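You operate a simulated robot arm through the tools that you are given. There is no shell and no other tool.

You are at the controls of a simulated robot arm. One attempt, no reset.

## Task
Wind all the white film on to the short cream core.
Fine: core on the large round plate, star knob tight, black arm in, turn the hand wheel till the roll is bare, arm out. Where these are worked on the way, their far stop is far enough and under half their travel is too little: black arm.

Only the result counts: the job must be done as asked and must still hold three seconds after the hand-in. Knocking over, shifting, dropping, spilling or breaking anything else fails it.

## Robot
A 7-joint arm with a fingered hand, fixed in place. Base frame: the origin is at the foot of the arm, x ahead of it, y to its left, z up; the work surface is at about z = 830. Readings come in mm, rad, newtons and seconds.
With the tool pointing down near the work surface it reaches from about 340 to 700 mm from the base axis. Its first joint turns from -1.204 to 3.002 rad. Payload 3.4 kg.
The TCP is the grasp point between the finger pads, 25 mm short of the fingertips. In the tool frame z runs along the fingers and y along their closing line. The gripper opens to 88 mm. The gripper's body begins 29 mm behind the TCP. The gripper is a hand of 4 fingers: y runs from the thumb to the fingers, the wrist lies at [-13, -97, -162] in the tool frame, and closing takes about 1.5 s.
Orientation is that of the tool frame in the base frame, as a unit quaternion [x, y, z, w]. With the fingers straight down and the wrist toward the robot, the tool's x, y and z point along [0, 1, 0], [1, 0, 0] and [0, 0, -1] of the base frame.

## Interface
- The arm moves only by the tool move_arm. Its argument "increments" is one flat list of numbers, 7 for each row, row after row: the shift along the base's x, y, z in mm, then the turn, a rotation vector about the base's x, y, z in rad, then the gripper command, from -1 (shut) to 1 (fully open), values between in proportion. In form: [tx, ty, tz, wx, wy, wz, claw, tx, ty, tz, wx, wy, wz, claw, ...]. A call has 1 to 20 rows; each row is the pose to reach, as a shift and turn from the pose commanded when the call began. Rows are played at 5 a second. More than 50 mm and 0.15 rad between two rows, or a gripper value outside its range, and nothing of the call is played. Where a pose cannot be reached the arm comes as near as it can. A force on the tool above 40 N (or 10 N above the force at the start of the call, whichever is more), or a blocked arm, ends the call early, and 0.2 s more pass. Each finger travels about 108 mm/s and halts on what it meets, pressing with about 29 N; the grip force reading is that of the motor and also rises with nothing between the fingers. The clock runs only during rows and for 0.2 s after the last one: add rows that repeat a pose to give the fingers time. The reply holds the time, the measured pose of the TCP, the force on the tool along the base axes, the opening and the grip force, in the units named above and with some noise, with the torque about the TCP (base axes, N m) and any sound that the robot's microphone picked up.
- Cameras (640 x 400 px; columns grow to the right, rows downward): "scene" is fixed at [209.1, 492.4, 1391.2]; the picture's right is [-0.86, -0.51, 0.00], its down [-0.25, 0.43, -0.87] and it looks along [0.44, -0.75, -0.50] (base axes); focal length 330 px, centre (320, 200). "wrist" rides on the gripper at [64, -83, -98] in the tool frame; the picture's right is [-0.62, 0.37, -0.69], its down [-0.71, -0.63, 0.30] and it looks along [-0.32, 0.68, 0.65] (tool axes); focal length 265 px, centre (320, 200). There is no depth. A picture from a camera that has moved, and an enlarged one, comes with that camera's place and axes in the base frame and with its lens. The place of the scene camera against the robot may be out by one fixed shift of up to 18 mm in any direction.
- get_image(camera): a new picture of that camera. It takes no simulated time.
- slide_trunk(by): slides the trunk up (or, below 0, down) by that many mm; the arm rides with it, the base frame stays. It gives what a move gives, with no picture.
- set_grasp(shape): the hand has 4 fingers and takes this shape, open, in about a second: jaw (thumb against the fingers, like two jaws); tri (thumb and two fingers); tip (a fingertip pinch); poke (one finger out to press); point (the index stretched); flat (the hand flat); cup (the hand cupped); fist (a fist). The gripper value then closes the fingers along that shape, each until it touches; the sizes above hold for jaw. It gives what a move gives, with no picture.
- zoom(camera, box): a new picture of the part [left, top, right, bottom] of that camera's present view, enlarged. It takes no simulated time.
- close_job(): hands the job in; it is judged then, once.

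Nothing tells you positions but the pictures and the camera data. Unless the task says otherwise, let go and move clear before handing in.

The tools are called after "Request:" as a command line: name --argument value ..., lists and objects as JSON in quotes. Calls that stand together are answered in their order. move_arm: Moves the arm, as the interface text tells. Its arguments: {"type":"object","properties":{"increments":{"type":"array","items":{"type":"number"}}},"required":["increments"]} The other tools are called the same way: slide_trunk (by) slides the trunk up or down; set_grasp (shape) gives the hand a shape; get_image (camera) takes a picture; zoom (camera, box) takes an enlarged picture of a part of a camera's view; close_job () hands the job in.

At the start:

```text
t: 0.0
tcp_pos: [515.7, -186.4, 1248.9]
orientation: [0.707, 0.707, 0.001, 0.0]
contact_force: [-0.4, -0.5, 0.1]
moment: [0.01, 0.01, -0.02]
opening: 87.3
finger_force: 0.0
shape: jaw
trunk travel left (down, up): [-750.0, 90.0]
```

scene: 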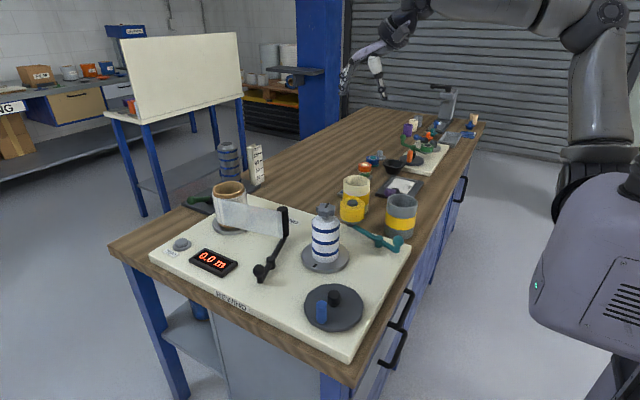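
wrist: 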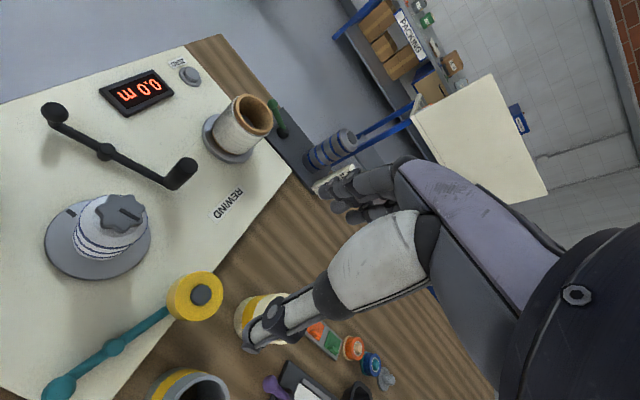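

I see a rewinder board with a counter reading 0.0 m, a roll of white film on a small plate, a spool with a star knob on a larger plate, a black arm, a teal arm with a yellow roller, and a dark disc that looks like the hand wheel. I'll zoom in first to identify each part.

Request:
zoom --camera "scene" --box '[130, 160, 290, 290]'

Request:
zoom --camera "scene" --box '[250, 180, 430, 350]'

Request:
zoom --camera "scene" --box '[340, 80, 500, 220]'

Request:
zoom --camera "wrist" --box '[0, 60, 320, 400]'

Request:
zoom --camera "wrist" --box '[180, 80, 420, 400]'

```text
3.08 times, centred on (210, 225) of scene
camera zoom: at [209.1, 492.4, 1391.2], right [-0.86, -0.51, 0.0], down [-0.25, 0.43, -0.87], along [0.44, -0.75, -0.5], focal length 1016 px, centre (658, 123)
```

zoom: 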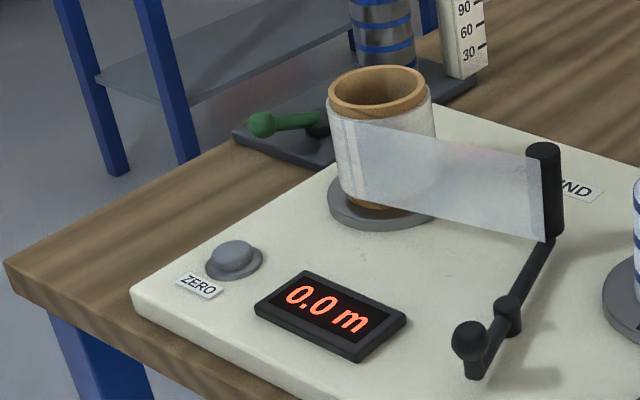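

```text
2.35 times, centred on (340, 265) of scene
camera zoom: at [209.1, 492.4, 1391.2], right [-0.86, -0.51, 0.0], down [-0.25, 0.43, -0.87], along [0.44, -0.75, -0.5], focal length 777 px, centre (273, 47)
```

zoom: 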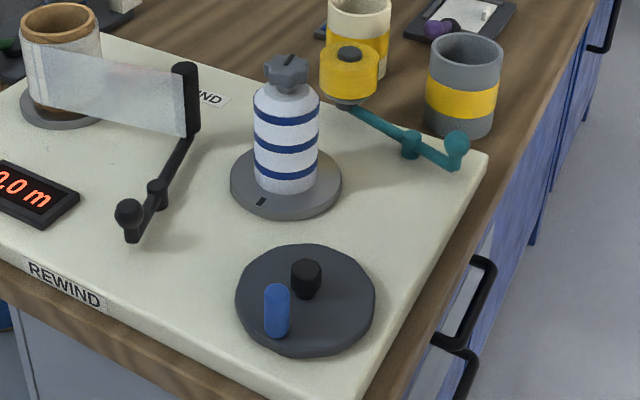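

```text
2.86 times, centred on (420, 150) of scene
camera zoom: at [209.1, 492.4, 1391.2], right [-0.86, -0.51, 0.0], down [-0.25, 0.43, -0.87], along [0.44, -0.75, -0.5], focal length 943 px, centre (34, 343)
```

zoom: 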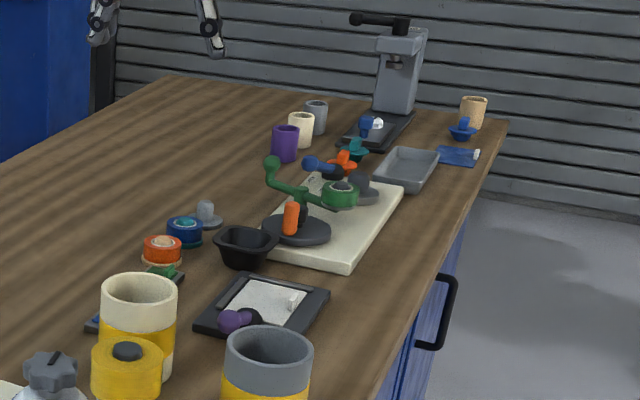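

```text
1.18 times, centred on (160, 230) of wrist
camera zoom: at [432.2, -121.1, 1348.0], right [0.37, -0.62, 0.69], down [-0.63, -0.71, -0.3], along [0.68, -0.32, -0.65], focal length 312 px, centre (508, 165)
```

zoom: 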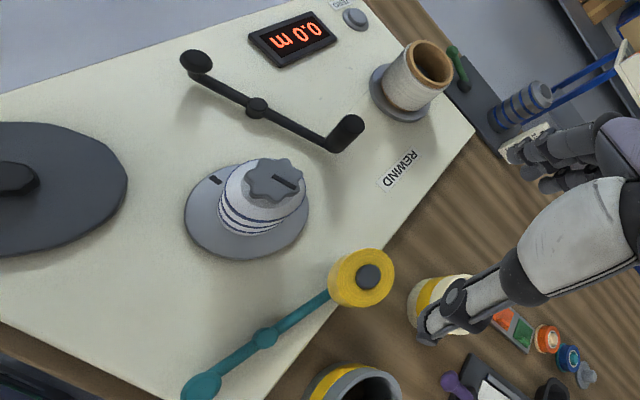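

```text
1.25 times, centred on (300, 240) of wrist
camera zoom: at [432.2, -121.1, 1348.0], right [0.37, -0.62, 0.69], down [-0.63, -0.71, -0.3], along [0.68, -0.32, -0.65], focal length 332 px, centre (345, 150)
```

zoom: 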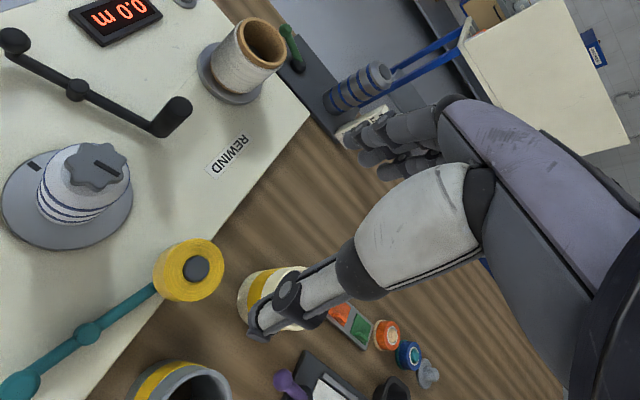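

The white film roll stands on the small plate at about x=830 and is threaded to the black arm, which pivots near (640, 10). The large plate with its striped mandrel and star knob is near (544, -79), and the hand wheel is near (425, 75). I'll shift the wrist camera to measure these more accurately, and to find and compare the cores.

Request:
move_arm --increments '[-30, 30, 0, 0, 0, 0, 1, -60, 60, 0, 0, 0, 0, 1, -90, 90, 0, 0, 0, 0, 1, -90, 120, 0, 0, 0, 0, 1, -90, 150, 0, 0, 0, 0, 1]'

Request:
get_image --camera "wrist"

```text
t: 1.2
tcp_pos: [428.0, -34.0, 1250.7]
orientation: [0.707, 0.707, 0.0, 0.0]
contact_force: [0.5, 1.3, -0.1]
moment: [0.02, -0.02, -0.01]
opening: 87.7
finger_force: 0.1
shape: jaw
trunk travel left (down, up): [-750.0, 90.0]
```

```text
taken
camera wrist: at [343.3, 31.3, 1349.3], right [0.37, -0.62, 0.69], down [-0.63, -0.71, -0.3], along [0.68, -0.32, -0.65], focal length 265 px, centre (320, 200)
```

wrist: 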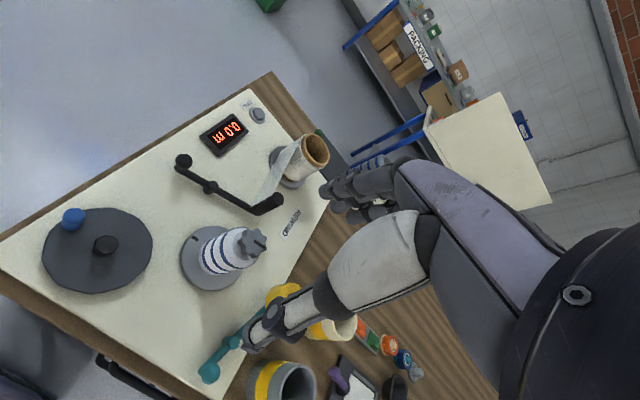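

The wheel, mandrel, black arm and counter are all visible now, and the two yellow-banded cores are at the lower right behind the fingers. I'll move right so the wrist camera can see the cores clear of the hand.

Request:
move_arm --increments '[8, -44, 0, 0, 0, 0, 1, 16, -88, 0, 0, 0, 0, 1, 24, -132, 0, 0, 0, 0, 1, 32, -176, 0, 0, 0, 0, 1, 40, -220, 0, 0, 0, 0, 1, 48, -264, 0, 0, 0, 0, 1, 56, -308, 0, 0, 0, 0, 1, 64, -352, 0, 0, 0, 0, 1, 74, -394, 0, 0, 0, 0, 1, 74, -394, 0, 0, 0, 0, 1]'

Request:
get_image --camera "wrist"

Request:
get_image --camera "scene"

```text
t: 3.4
tcp_pos: [500.4, -430.1, 1249.0]
orientation: [0.707, 0.707, 0.0, 0.0]
contact_force: [0.3, 0.1, 0.1]
moment: [0.0, 0.0, 0.01]
opening: 87.6
finger_force: 0.1
shape: jaw
trunk travel left (down, up): [-750.0, 90.0]
```

```text
taken
camera wrist: at [416.8, -364.6, 1347.8], right [0.37, -0.62, 0.69], down [-0.63, -0.71, -0.3], along [0.68, -0.32, -0.65], focal length 265 px, centre (320, 200)
```

wrist: 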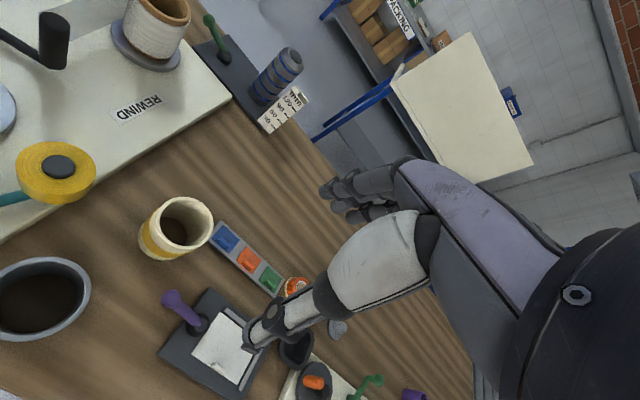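

```text
taken
```

scene: 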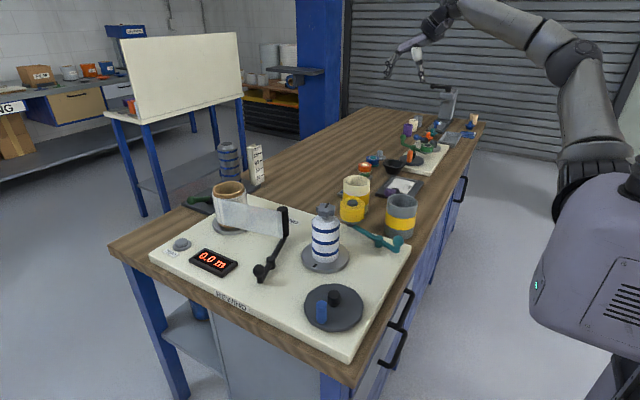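

The cream core with the yellow band stands to the right of the board, with a larger grey core beside it. I'll zoom in to measure both.

Request:
zoom --camera "wrist" --box '[100, 160, 260, 280]'

Request:
zoom --camera "wrist" --box '[0, 120, 160, 360]'

Request:
zoom --camera "scene" --box '[320, 160, 430, 260]'

```text
3.33 times, centred on (180, 220) of wrist
camera zoom: at [416.8, -364.6, 1347.8], right [0.37, -0.62, 0.69], down [-0.63, -0.71, -0.3], along [0.68, -0.32, -0.65], focal length 885 px, centre (787, 133)
```

zoom: 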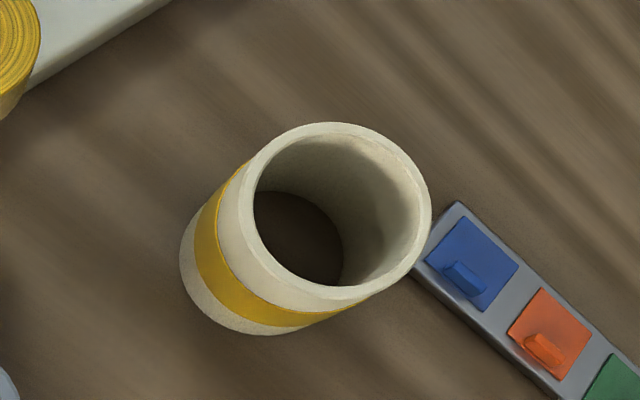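

```text
1.67 times, centred on (80, 240) of wrist
camera zoom: at [416.8, -364.6, 1347.8], right [0.37, -0.62, 0.69], down [-0.63, -0.71, -0.3], along [0.68, -0.32, -0.65], focal length 442 px, centre (720, 133)
```

zoom: 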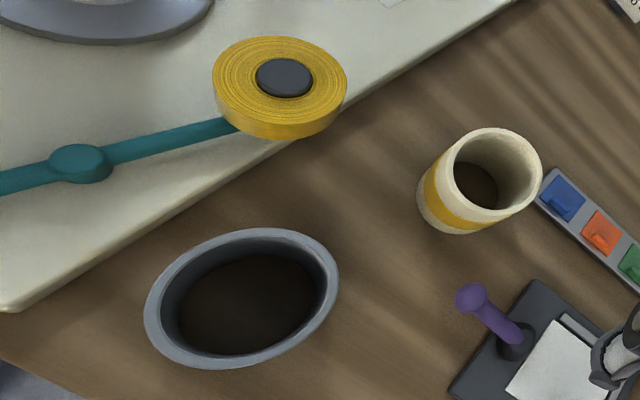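

```text
4.00 times, centred on (375, 210) of scene
camera zoom: at [209.1, 492.4, 1391.2], right [-0.86, -0.51, 0.0], down [-0.25, 0.43, -0.87], along [0.44, -0.75, -0.5], focal length 1321 px, centre (100, 160)
```

zoom: 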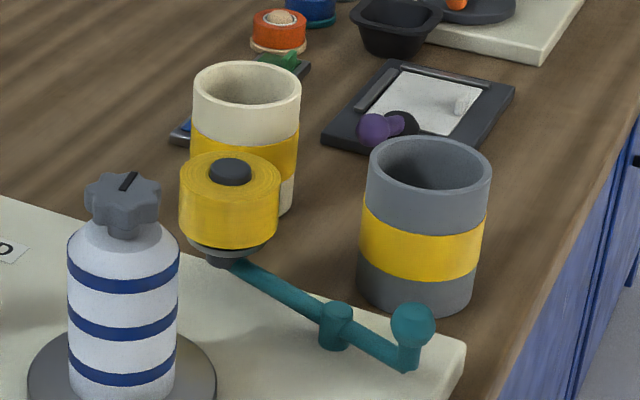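

The cream core stands at about (591, -390). It is roughly 105 mm tall and 82–87 mm across, close to the full gripper opening. I'll turn the wrist by -90° and come lower over it to measure it well before choosing a grip.

Request:
move_arm --increments '[3, 4, 0, 0, 0, -0.143, 1, 6, 8, 0, 0, 0, -0.286, 1, 9, 13, 0, 0, 0, -0.429, 1, 12, 17, 0, 0, 0, -0.571, 1, 16, 22, 0, 0, 0, -0.714, 1, 19, 26, 0, 0, 0, -0.857, 1, 22, 30, 0, 0, 0, -1.0, 1, 25, 35, 0, 0, 0, -1.143, 1, 29, 40, 0, 0, 0, -1.286, 1, 32, 44, 0, 0, 0, -1.428, 1, 35, 48, 0, 0, 0, -1.571, 1, 35, 48, -40, 0, 0, -1.571, 1, 35, 48, -80, 0, 0, -1.571, 1, 35, 48, -120, 0, 0, -1.571, 1, 35, 48, -160, 0, 0, -1.571, 1, 35, 48, -160, 0, 0, -1.571, 1]'

Request:
get_image --camera "wrist"

Request:
get_image --camera "scene"

```text
t: 6.8
tcp_pos: [535.1, -382.8, 1087.8]
orientation: [1.0, 0.0, 0.0, 0.0]
contact_force: [-0.6, 0.7, -0.4]
moment: [-0.01, 0.01, -0.02]
opening: 87.7
finger_force: 0.1
shape: jaw
trunk travel left (down, up): [-750.0, 90.0]
```

```text
taken
camera wrist: at [599.3, -297.4, 1187.2], right [-0.62, -0.37, 0.69], down [-0.71, 0.63, -0.31], along [-0.32, -0.68, -0.65], focal length 265 px, centre (320, 200)
```

wrist: 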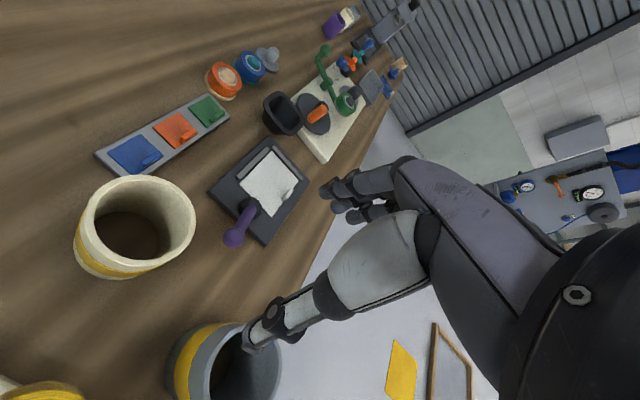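

```text
taken
```

scene: 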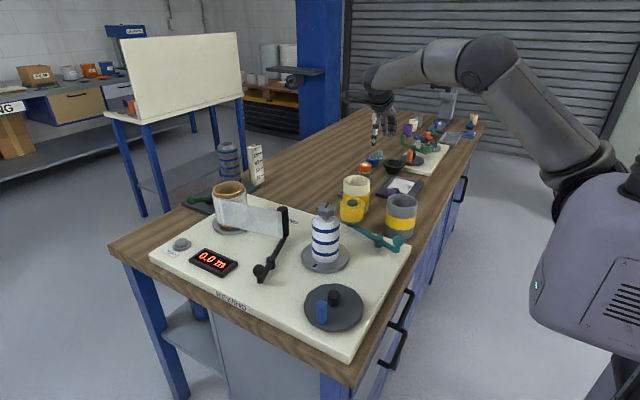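

Request:
zoom --camera "wrist" --box '[50, 150, 230, 300]'

Request:
zoom --camera "wrist" --box '[140, 290, 340, 400]'

```text
2.67 times, centred on (140, 225) of wrist
camera zoom: at [599.3, -297.4, 1187.2], right [-0.62, -0.37, 0.69], down [-0.71, 0.63, -0.31], along [-0.32, -0.68, -0.65], focal length 708 px, centre (800, 133)
```

zoom: 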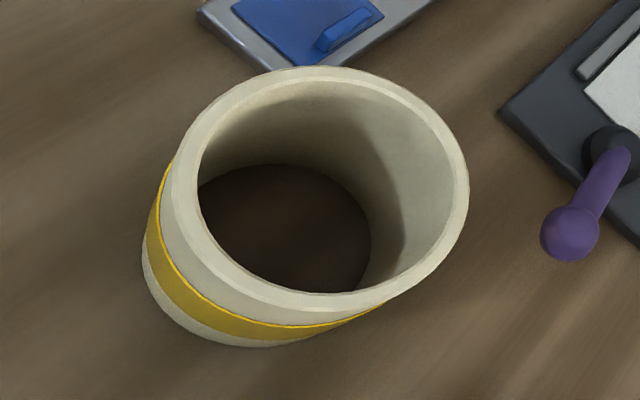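

```text
3.20 times, centred on (240, 345) of wrist
camera zoom: at [599.3, -297.4, 1187.2], right [-0.62, -0.37, 0.69], down [-0.71, 0.63, -0.31], along [-0.32, -0.68, -0.65], focal length 849 px, centre (576, -264)
```

zoom: 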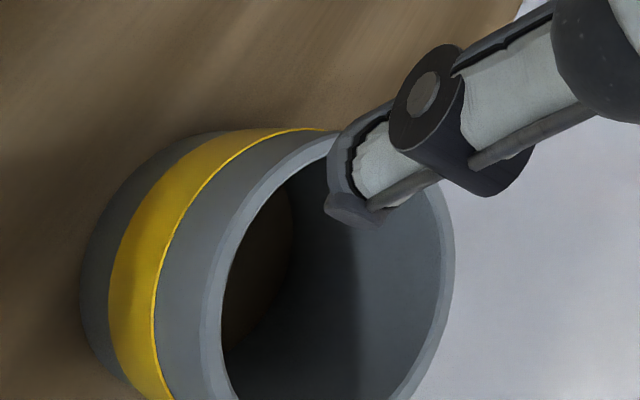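

The core is about (607, -394), with its rim near z=905 and an outer diameter of about 89 mm, which is just too wide for the 88 mm jaw. I'll try the cup shape up here in free air to see whether it opens wider.

Request:
set_grasp --shape "cup"

Request:
get_image --camera "wrist"

Request:
zoom --camera "scene" --box '[340, 50, 440, 150]'

```text
t: 7.7
tcp_pos: [536.0, -381.5, 1087.0]
orientation: [1.0, 0.0, 0.0, 0.001]
contact_force: [0.5, -0.9, -0.1]
moment: [0.0, 0.0, 0.02]
opening: 60.3
finger_force: 0.0
shape: cup
trunk travel left (down, up): [-750.0, 90.0]
```

```text
taken
camera wrist: at [599.7, -297.3, 1187.3], right [-0.62, -0.37, 0.69], down [-0.71, 0.63, -0.3], along [-0.32, -0.68, -0.65], focal length 265 px, centre (320, 200)
```

wrist: 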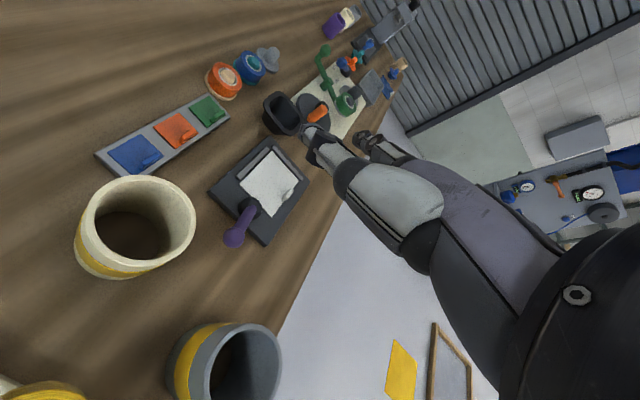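

```text
4.00 times, centred on (390, 100) of scene
camera zoom: at [209.1, 492.4, 1391.2], right [-0.86, -0.51, 0.0], down [-0.25, 0.43, -0.87], along [0.44, -0.75, -0.5], focal length 1321 px, centre (40, 600)
```

zoom: 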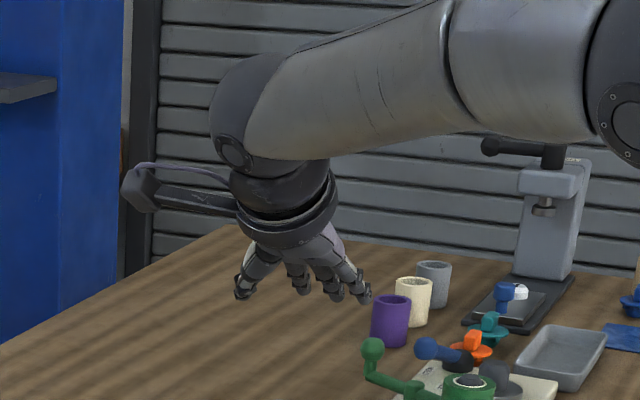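

The cup shape opens only 60 mm, so the core will have to be pinched by its wall. I'll check the tri and tip shapes too.

Request:
set_grasp --shape "tri"

Request:
get_image --camera "wrist"

Request:
set_grasp --shape "tip"

Request:
get_image --camera "wrist"

Request:
zoom --camera "scene" --box '[340, 50, 440, 150]'

```text
t: 8.6
tcp_pos: [536.0, -381.6, 1088.0]
orientation: [1.0, 0.0, 0.0, -0.001]
contact_force: [0.1, -0.1, 0.7]
moment: [0.0, 0.01, 0.0]
opening: 87.8
finger_force: 0.1
shape: tri
trunk travel left (down, up): [-750.0, 90.0]
```

```text
taken
camera wrist: at [599.7, -297.3, 1187.3], right [-0.62, -0.37, 0.69], down [-0.71, 0.63, -0.3], along [-0.32, -0.68, -0.65], focal length 265 px, centre (320, 200)
```

wrist: 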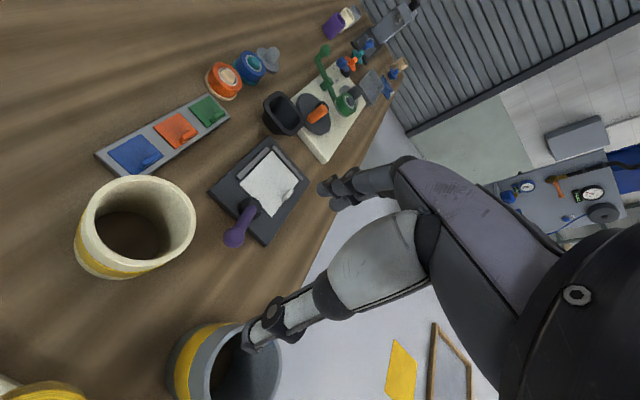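

```text
t: 9.5
tcp_pos: [535.3, -382.5, 1087.5]
orientation: [1.0, 0.0, 0.0, 0.0]
contact_force: [-0.2, 0.1, 0.6]
moment: [0.02, 0.0, 0.01]
opening: 87.8
finger_force: 0.1
shape: tip
trunk travel left (down, up): [-750.0, 90.0]
```

```text
taken
camera wrist: at [599.7, -297.3, 1187.3], right [-0.62, -0.37, 0.69], down [-0.71, 0.63, -0.3], along [-0.32, -0.68, -0.65], focal length 265 px, centre (320, 200)
```

wrist: 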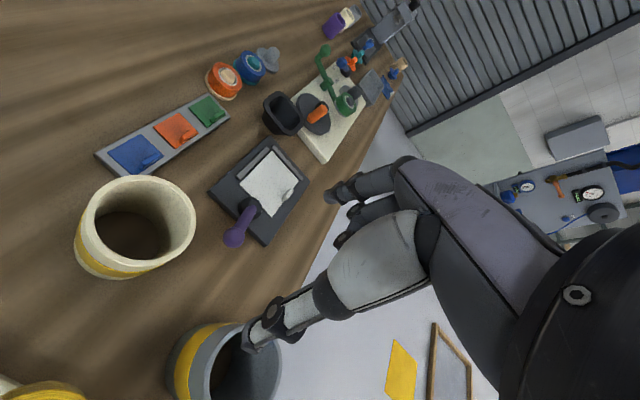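

```text
4.00 times, centred on (390, 100) of scene
camera zoom: at [209.1, 492.4, 1391.2], right [-0.86, -0.51, 0.0], down [-0.25, 0.43, -0.87], along [0.44, -0.75, -0.5], focal length 1321 px, centre (40, 600)
```

zoom: 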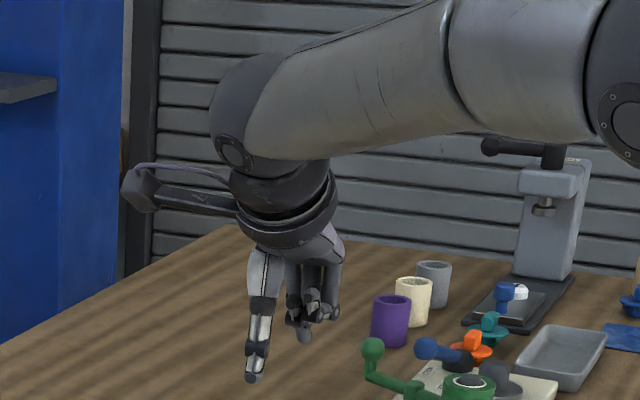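

Tri and tip also open only 88 mm, but tip uses just the thumb and one finger, which suits pinching the wall. Before choosing a grip I'll look closely at the large plate's mandrel and star knob to see how much height the fingers need.

Request:
move_arm --increments '[-3, 21, 10, 0, 0, 0.143, 1, -6, 42, 20, 0, 0, 0.286, 1, -9, 63, 20, 0, 0, 0.429, 1, -12, 84, 20, 0, 0, 0.571, 1, -16, 105, 20, 0, 0, 0.714, 1, -19, 126, 20, 0, 0, 0.857, 1, -22, 147, 20, 0, 0, 1.0, 1, -25, 168, 20, 0, 0, 1.143, 1, -29, 189, 20, 0, 0, 1.286, 1, -32, 210, 20, 0, 0, 1.428, 1, -35, 232, 20, 0, 0, 1.571, 1, -35, 232, 12, 0, 0, 1.571, 1, -35, 232, 12, 0, 0, 1.571, 1]'

Request:
get_image --camera "wrist"

Request:
zoom --camera "wrist" --box '[60, 100, 260, 260]'

```text
t: 12.3
tcp_pos: [499.5, -151.5, 1101.0]
orientation: [0.707, 0.707, -0.001, 0.0]
contact_force: [0.5, 0.9, 0.2]
moment: [0.0, 0.01, 0.01]
opening: 87.8
finger_force: 0.0
shape: tip
trunk travel left (down, up): [-750.0, 90.0]
```

```text
taken
camera wrist: at [415.7, -85.5, 1200.3], right [0.37, -0.62, 0.69], down [-0.63, -0.71, -0.3], along [0.68, -0.32, -0.65], focal length 265 px, centre (320, 200)
```

wrist: 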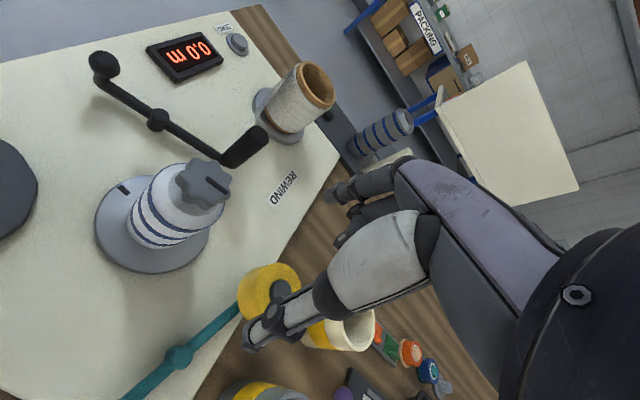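

```text
2.50 times, centred on (160, 180) of wrist
camera zoom: at [415.7, -85.5, 1200.3], right [0.37, -0.62, 0.69], down [-0.63, -0.71, -0.3], along [0.68, -0.32, -0.65], focal length 664 px, centre (720, 250)
```

zoom: 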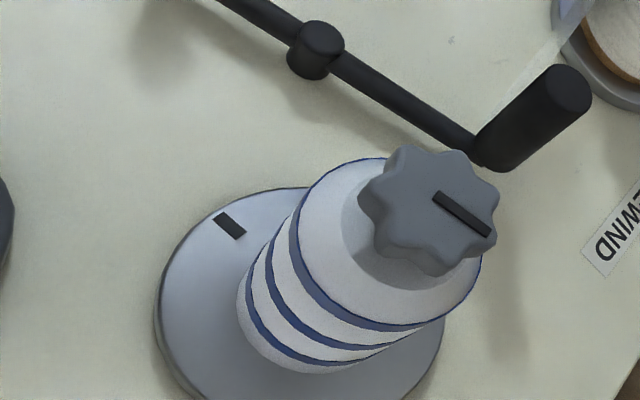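

The mandrel is a striped cylinder with a conical top and the star knob above it, and both knob and plate carry black marks. I'll move the wrist camera directly above it to get its exact position.

Request:
move_arm --increments '[35, 0, 20, 0, 0, 0, 1, 70, 0, 40, 0, 0, 0, 1, 105, 0, 40, 0, 0, 0, 1, 133, 2, 40, 0, 0, 0, 1, 133, 2, 40, 0, 0, 0, 1]'

Request:
get_image --camera "wrist"

Request:
zoom --camera "wrist" --box '[0, 220, 200, 400]'

```text
t: 13.5
tcp_pos: [632.2, -149.1, 1139.3]
orientation: [0.707, 0.707, 0.001, 0.0]
contact_force: [0.4, 0.2, -0.1]
moment: [0.01, 0.02, 0.05]
opening: 87.7
finger_force: 0.1
shape: tip
trunk travel left (down, up): [-750.0, 90.0]
```

```text
taken
camera wrist: at [548.9, -83.2, 1239.4], right [0.37, -0.62, 0.69], down [-0.63, -0.71, -0.31], along [0.68, -0.32, -0.65], focal length 265 px, centre (320, 200)
```

wrist: 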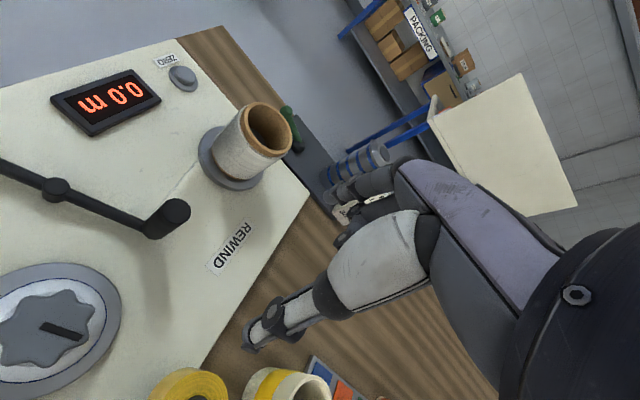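

```text
2.22 times, centred on (100, 310) of wrist
camera zoom: at [548.9, -83.2, 1239.4], right [0.37, -0.62, 0.69], down [-0.63, -0.71, -0.31], along [0.68, -0.32, -0.65], focal length 590 px, centre (809, -44)
```

zoom: 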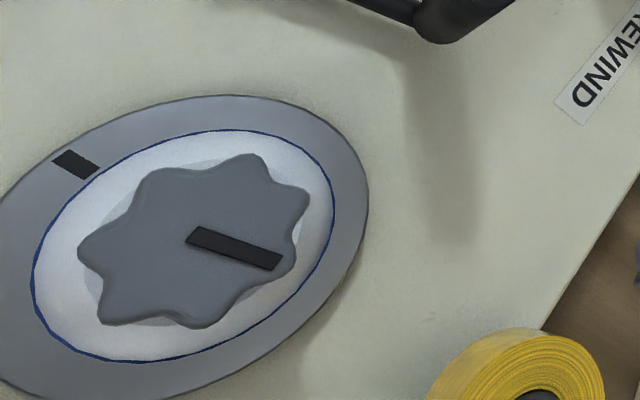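

The mandrel axis is at about (549, -87): cylinder 70 mm across with its top near z=937, knob top near z=980, plate near z=850. The core will therefore stand a little below the cylinder top. Next I'll put the camera right above the cream core to get its centre and diameters.

Request:
move_arm --increments '[-8, -19, 0, 0, 0, -0.14, 1, -16, -38, 0, 0, 0, -0.28, 1, -24, -57, 0, 0, 0, -0.42, 1, -32, -76, 0, 0, 0, -0.56, 1, -40, -95, 0, 0, 0, -0.7, 1, -48, -114, 0, 0, 0, -0.84, 1, -56, -133, 0, 0, 0, -0.98, 1, -64, -152, 0, 0, 0, -1.12, 1, -72, -171, 0, 0, 0, -1.26, 1, -80, -190, 0, 0, 0, -1.4, 1, -88, -209, 0, 0, 0, -1.54, 1, -96, -228, 0, 0, 0, -1.68, 1, -105, -247, 0, 0, 0, -1.82, 1, -114, -266, 0, 0, 0, -1.96, 1, -123, -285, 0, 0, 0, -2.094, 1, -123, -285, -40, 0, 0, -2.094, 1, -123, -285, -70, 0, 0, -2.094, 1, -123, -285, -70, 0, 0, -2.094, 1]'

Request:
get_image --camera "wrist"

Request:
zoom --camera "wrist" --box '[0, 210, 200, 400]'

```text
t: 17.3
tcp_pos: [509.2, -433.3, 1070.9]
orientation: [0.966, -0.259, 0.001, -0.001]
contact_force: [0.5, 0.4, 0.1]
moment: [0.0, 0.02, 0.03]
opening: 87.7
finger_force: 0.0
shape: tip
trunk travel left (down, up): [-750.0, 90.0]
```

```text
taken
camera wrist: at [606.4, -391.9, 1168.9], right [-0.72, -0.01, 0.69], down [-0.3, 0.9, -0.31], along [-0.62, -0.43, -0.65], focal length 265 px, centre (320, 200)
```

wrist: 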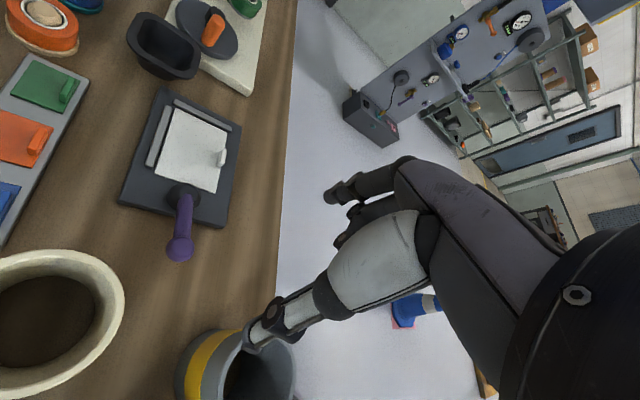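

```text
2.11 times, centred on (100, 305) of wrist
camera zoom: at [606.4, -391.9, 1168.9], right [-0.72, -0.01, 0.69], down [-0.3, 0.9, -0.31], along [-0.62, -0.43, -0.65], focal length 559 px, centre (783, -21)
```

zoom: 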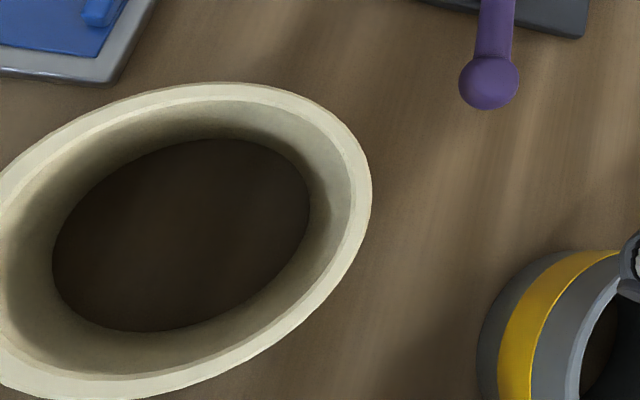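

I'm almost exactly above the core: axis about (607, -396), outer radius about 44 mm. I'll zoom in on the rim to read the wall thickness and bore.

Request:
zoom --camera "wrist" --box '[60, 240, 140, 300]'

Request:
zoom --camera "wrist" --box '[0, 330, 100, 400]'

Request:
zoom --camera "scene" --box '[295, 195, 365, 285]'

Request:
zoom --camera "scene" --box '[335, 165, 385, 225]'

```text
6.67 times, centred on (100, 270) of wrist
camera zoom: at [606.4, -391.9, 1168.9], right [-0.72, -0.01, 0.69], down [-0.3, 0.9, -0.31], along [-0.62, -0.43, -0.65], focal length 1769 px, centre (1787, -267)
```

zoom: 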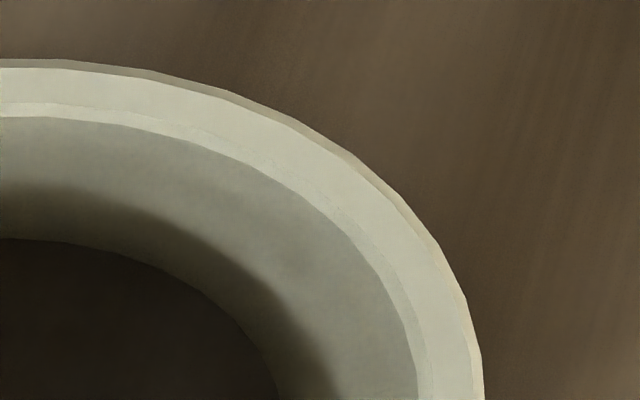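

```text
5.71 times, centred on (50, 365) of wrist
camera zoom: at [606.4, -391.9, 1168.9], right [-0.72, -0.01, 0.69], down [-0.3, 0.9, -0.31], along [-0.62, -0.43, -0.65], focal length 1517 px, centre (1863, -743)
```

zoom: 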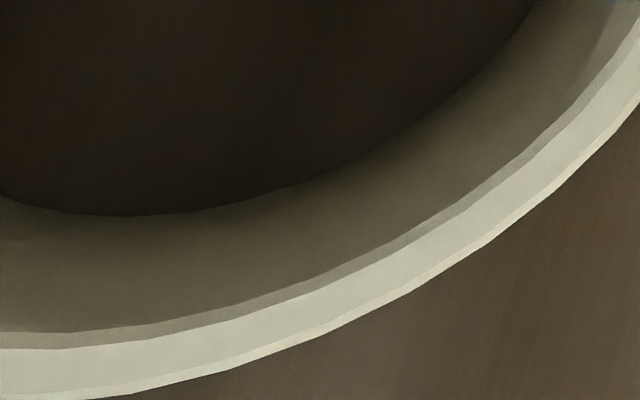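

```text
4.44 times, centred on (330, 240) of scene
camera zoom: at [209.1, 492.4, 1391.2], right [-0.86, -0.51, 0.0], down [-0.25, 0.43, -0.87], along [0.44, -0.75, -0.5], focal length 1467 px, centre (276, 22)
```

zoom: 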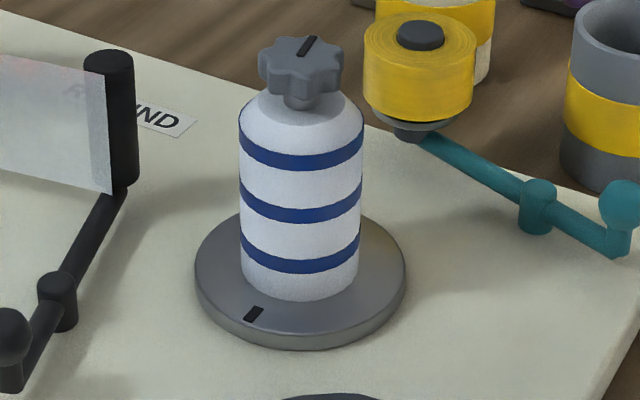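

```text
6.67 times, centred on (360, 195) of scene
camera zoom: at [209.1, 492.4, 1391.2], right [-0.86, -0.51, 0.0], down [-0.25, 0.43, -0.87], along [0.44, -0.75, -0.5], focal length 2201 px, centre (53, 233)
```

zoom: 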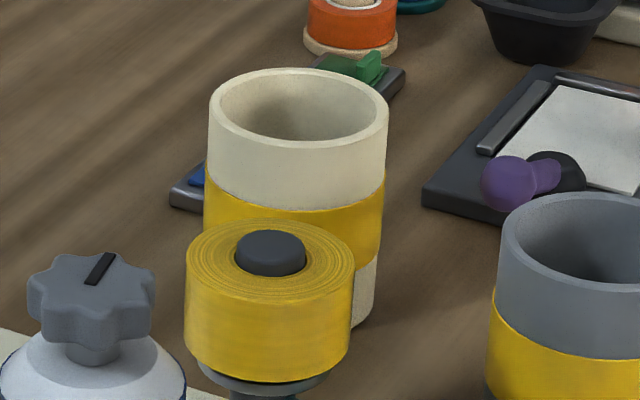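

The scene view and the bore floor agree that the core is about 107 mm tall (rim near z=907), 88 mm outside and about 76 mm inside. I'll pinch its near wall with the tip shape, thumb outside and index inside, keeping the hand on the robot side. I'm turning to face the core radially and hovering above that wall.

Request:
move_arm --increments '[6, 6, 0, 0, 0, 0.14, 1, 12, 12, 0, 0, 0, 0.28, 1, 18, 18, 0, 0, 0, 0.42, 1, 24, 24, 0, 0, 0, 0.56, 1, 30, 30, 0, 0, 0, 0.7, 1, 36, 36, 0, 0, 0, 0.84, 1, 42, 42, 0, 0, 0, 0.98, 1, 48, 48, 0, 0, 0, 1.12, 1, 54, 54, 0, 0, 0, 1.26, 1, 60, 58, 0, 0, 0, 1.4, 1, 63, 60, 0, 0, 0, 1.517, 1, 63, 60, -40, 0, 0, 1.517, 1, 63, 60, -71, 0, 0, 1.517, 1, 63, 60, -71, 0, 0, 1.517, 1]'

Request:
get_image --camera "wrist"

Request:
get_image --camera "scene"

```text
t: 20.3
tcp_pos: [572.7, -373.9, 999.7]
orientation: [0.879, 0.478, 0.0, 0.0]
contact_force: [-0.3, 0.2, 0.0]
moment: [-0.01, 0.01, 0.02]
opening: 87.8
finger_force: 0.1
shape: tip
trunk travel left (down, up): [-750.0, 90.0]
```

```text
taken
camera wrist: at [538.9, -273.5, 1098.0], right [-0.03, -0.72, 0.69], down [-0.92, -0.26, -0.3], along [0.4, -0.64, -0.65], focal length 265 px, centre (320, 200)
```

wrist: 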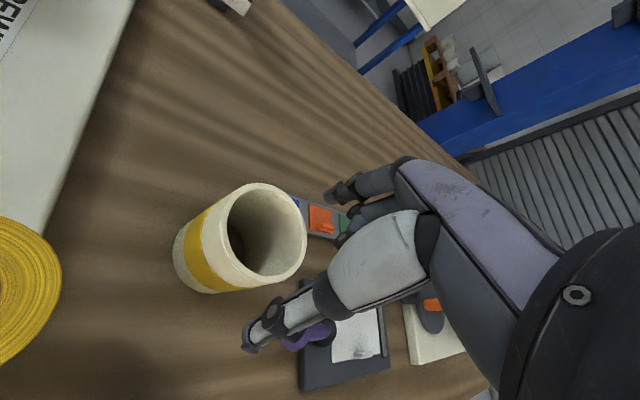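

```text
taken
```

scene: 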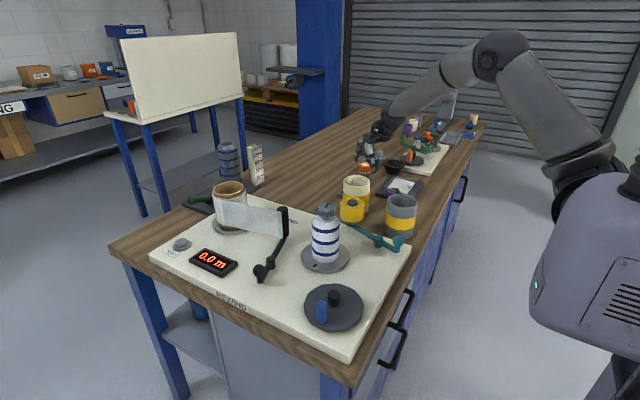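

Request:
zoom --camera "wrist" --box '[150, 150, 350, 370]'

Request:
zoom --camera "scene" --box '[320, 110, 420, 230]'

```text
1.82 times, centred on (250, 260) of wrist
camera zoom: at [538.9, -273.5, 1098.0], right [-0.03, -0.72, 0.69], down [-0.92, -0.26, -0.3], along [0.4, -0.64, -0.65], focal length 483 px, centre (447, 91)
```

zoom: 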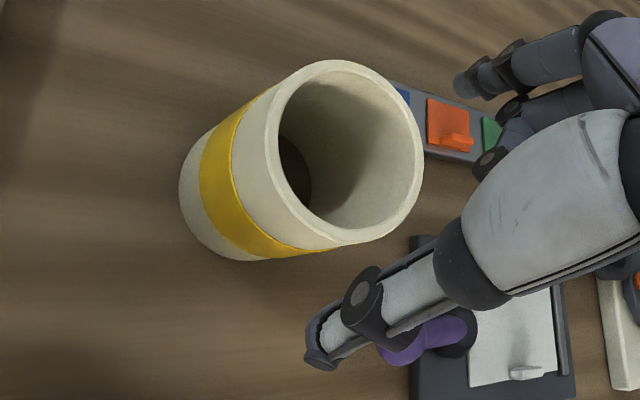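

```text
3.33 times, centred on (370, 170) of scene
camera zoom: at [209.1, 492.4, 1391.2], right [-0.86, -0.51, 0.0], down [-0.25, 0.43, -0.87], along [0.44, -0.75, -0.5], focal length 1100 px, centre (153, 300)
```

zoom: 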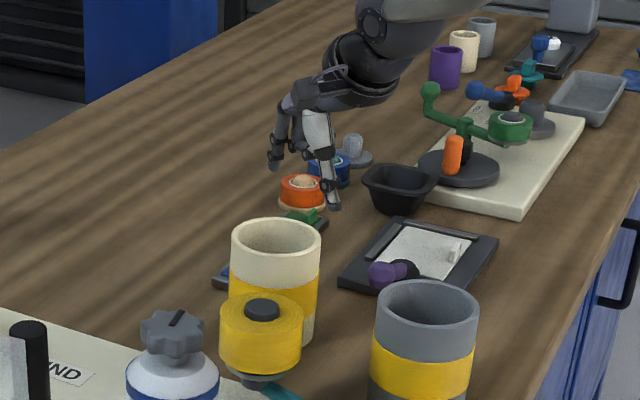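

The core's axis is confirmed at about (606, -396) with its rim near z=908, and the TCP is right above the wall. I'm lowering so the fingertips straddle the wall about 30 mm deep, then closing.

Request:
move_arm --increments '[-0.5, -0.5, -25, 0, 0, 0, 0.4, -1, -0.5, -50, 0, 0, 0, 0.4, -1, -0.5, -70, 0, 0, 0, 0.4, -1, -0.5, -85, 0, 0, 0, 0.4, -1, -0.5, -98, 0, 0, 0, 0.4, -1, -0.5, -98, 0, 0, 0, 0.4]'

Request:
get_image --camera "wrist"

Request:
zoom --camera "scene" --box '[320, 110, 420, 230]'

```text
t: 21.7
tcp_pos: [572.1, -374.4, 905.5]
orientation: [0.879, 0.476, 0.001, 0.001]
contact_force: [0.2, -1.6, 9.6]
moment: [-0.08, 0.0, -0.03]
opening: 61.9
finger_force: 0.1
shape: tip
trunk travel left (down, up): [-750.0, 90.0]
```

```text
taken
camera wrist: at [536.1, -274.2, 1002.9], right [-0.03, -0.72, 0.69], down [-0.92, -0.26, -0.31], along [0.4, -0.65, -0.65], focal length 265 px, centre (320, 200)
```

wrist: 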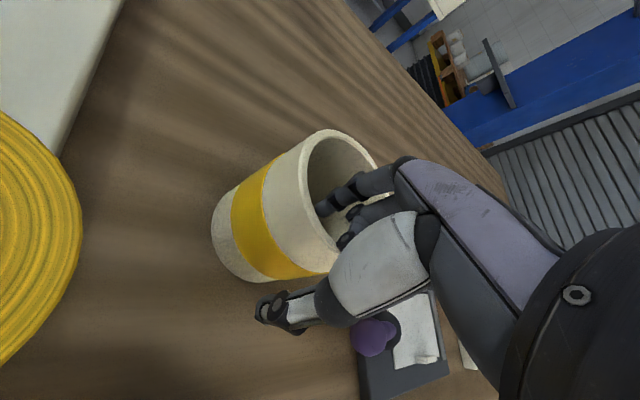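

```text
3.33 times, centred on (370, 170) of scene
camera zoom: at [209.1, 492.4, 1391.2], right [-0.86, -0.51, 0.0], down [-0.25, 0.43, -0.87], along [0.44, -0.75, -0.5], focal length 1100 px, centre (153, 300)
```

zoom: 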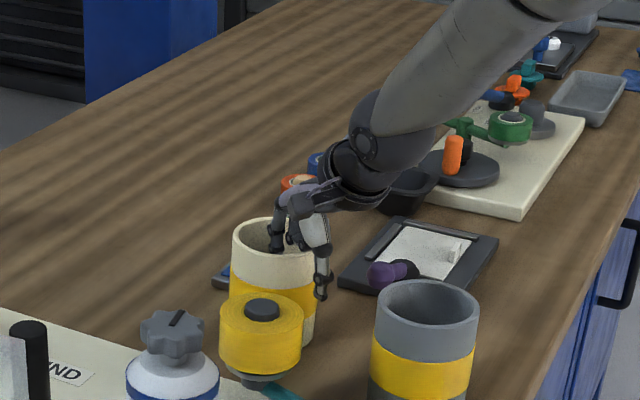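

The curled fingers just touch the rim (about 10 N), so I'll back up a few millimetres and close the pinch there.

Request:
move_arm --increments '[0, 0, 7, 0, 0, 0, 0.4, 0, 0, 7, 0, 0, 0, 0.0, 0, 0, 7, 0, 0, 0, -0.4, 0, 0, 7, 0, 0, 0, -0.8, 0, 0, 7, 0, 0, 0, -1, 0, 0, 7, 0, 0, 0, -1, 0, 0, 7, 0, 0, 0, -1, 0, 0, 7, 0, 0, 0, -1]'

Request:
get_image --camera "wrist"

Request:
zoom --camera "scene" --box '[320, 110, 420, 230]'

```text
t: 23.5
tcp_pos: [571.2, -374.9, 908.9]
orientation: [0.879, 0.476, 0.001, -0.001]
contact_force: [0.2, -0.2, -0.5]
moment: [-0.03, 0.0, -0.03]
opening: 0.0
finger_force: 28.6
shape: tip
trunk travel left (down, up): [-750.0, 90.0]
```

```text
taken
camera wrist: at [536.8, -274.4, 1008.2], right [-0.03, -0.72, 0.69], down [-0.92, -0.25, -0.3], along [0.4, -0.64, -0.65], focal length 265 px, centre (320, 200)
```

wrist: 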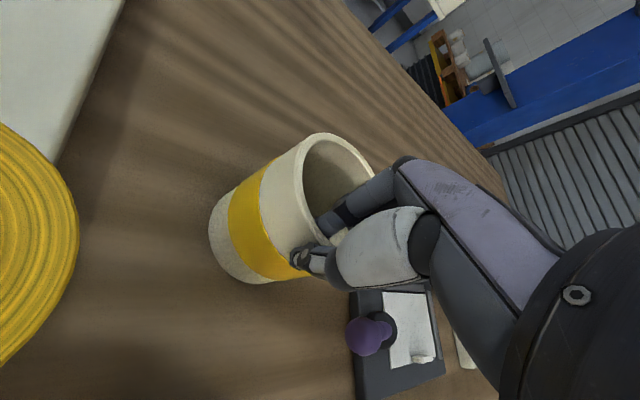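

```text
3.33 times, centred on (370, 170) of scene
camera zoom: at [209.1, 492.4, 1391.2], right [-0.86, -0.51, 0.0], down [-0.25, 0.43, -0.87], along [0.44, -0.75, -0.5], focal length 1100 px, centre (153, 300)
```

zoom: 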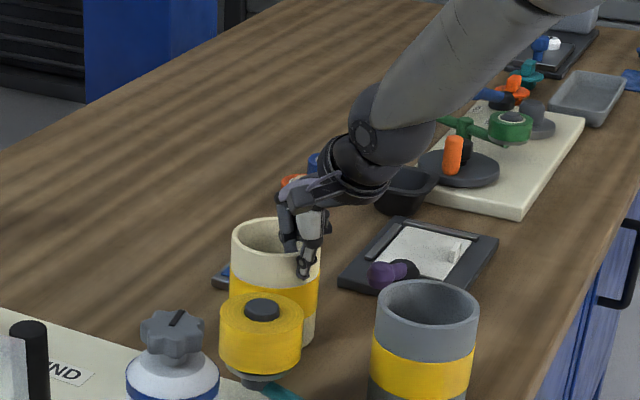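

The thumb looks to be outside the wall and the index inside, although the opening reads 0. I'll lift a little to see whether the core comes along.

Request:
move_arm --increments '[0, 0, 5, 0, 0, 0, -1, 0, 0, 12, 0, 0, 0, -1, 0, 0, 20, 0, 0, 0, -1, 0, 0, 20, 0, 0, 0, -1]'

Request:
get_image --camera "wrist"

Request:
zoom --camera "scene" --box '[320, 110, 420, 230]'

```text
t: 24.5
tcp_pos: [572.1, -374.7, 928.3]
orientation: [0.879, 0.477, 0.0, 0.0]
contact_force: [0.1, -0.1, -0.2]
moment: [0.02, 0.01, 0.0]
opening: 0.1
finger_force: 28.6
shape: tip
trunk travel left (down, up): [-750.0, 90.0]
```

```text
taken
camera wrist: at [536.8, -273.3, 1027.8], right [-0.03, -0.72, 0.69], down [-0.92, -0.26, -0.3], along [0.4, -0.64, -0.65], focal length 265 px, centre (320, 200)
```

wrist: 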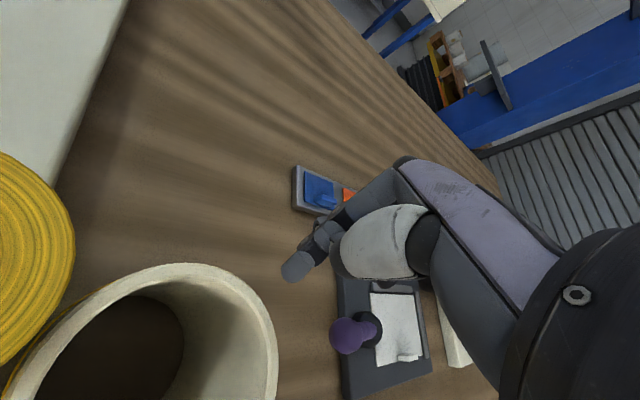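

```text
3.33 times, centred on (370, 170) of scene
camera zoom: at [209.1, 492.4, 1391.2], right [-0.86, -0.51, 0.0], down [-0.25, 0.43, -0.87], along [0.44, -0.75, -0.5], focal length 1100 px, centre (153, 300)
```

zoom: 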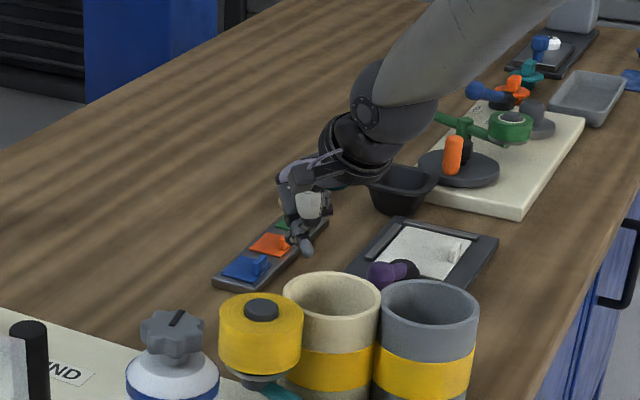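

The pinch slipped and the core hopped aside; it is now between the yellow roller and the grey core, still upright. I need to check exactly where it stands and that nothing else has moved.

Request:
zoom --camera "scene" --box '[300, 170, 440, 270]'

Request:
move_arm --increments '[-10, -5, 40, 0, 0, 0, -1, -20, -10, 85, 0, 0, 0, -0.5, -30, -15, 130, 0, 0, 0, 0, -40, -20, 172, 0, 0, 0, 1, -40, -20, 172, 0, 0, 0, 1]'

Request:
get_image --camera "wrist"

Request:
get_image --camera "scene"

```text
4.00 times, centred on (370, 220) of scene
camera zoom: at [209.1, 492.4, 1391.2], right [-0.86, -0.51, 0.0], down [-0.25, 0.43, -0.87], along [0.44, -0.75, -0.5], focal length 1321 px, centre (120, 120)
```

zoom: 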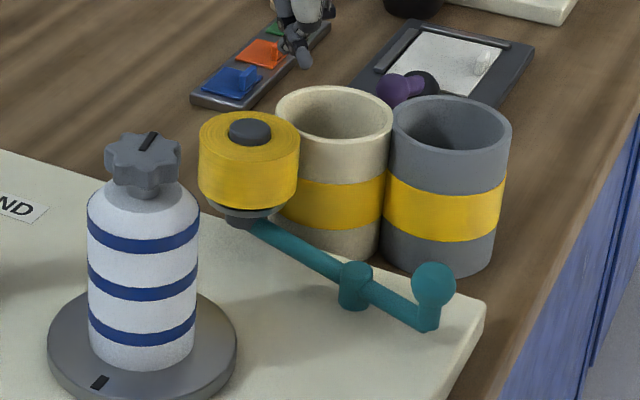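

```text
t: 25.7
tcp_pos: [531.4, -393.6, 1098.6]
orientation: [0.879, 0.477, 0.0, -0.001]
contact_force: [-0.6, 0.5, 0.0]
moment: [-0.03, -0.01, -0.04]
opening: 87.7
finger_force: 0.1
shape: tip
trunk travel left (down, up): [-750.0, 90.0]
```

```text
taken
camera wrist: at [497.2, -293.1, 1198.8], right [-0.03, -0.72, 0.69], down [-0.92, -0.25, -0.3], along [0.4, -0.64, -0.65], focal length 265 px, centre (320, 200)
```

wrist: 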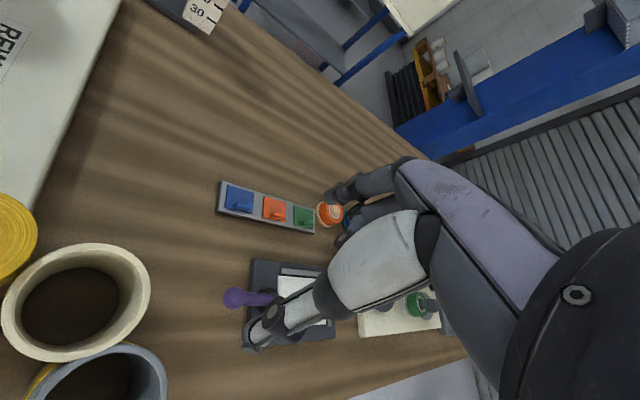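

```text
taken
```

scene: 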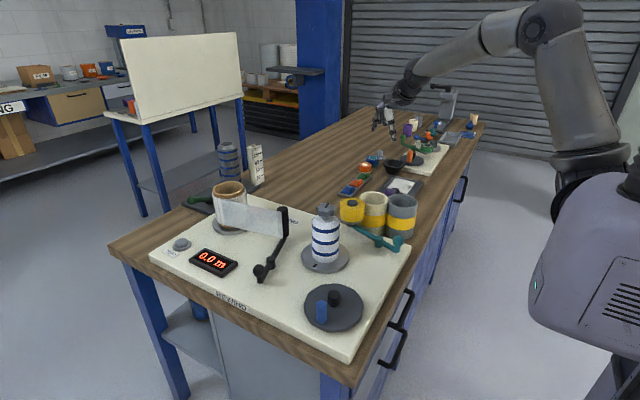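

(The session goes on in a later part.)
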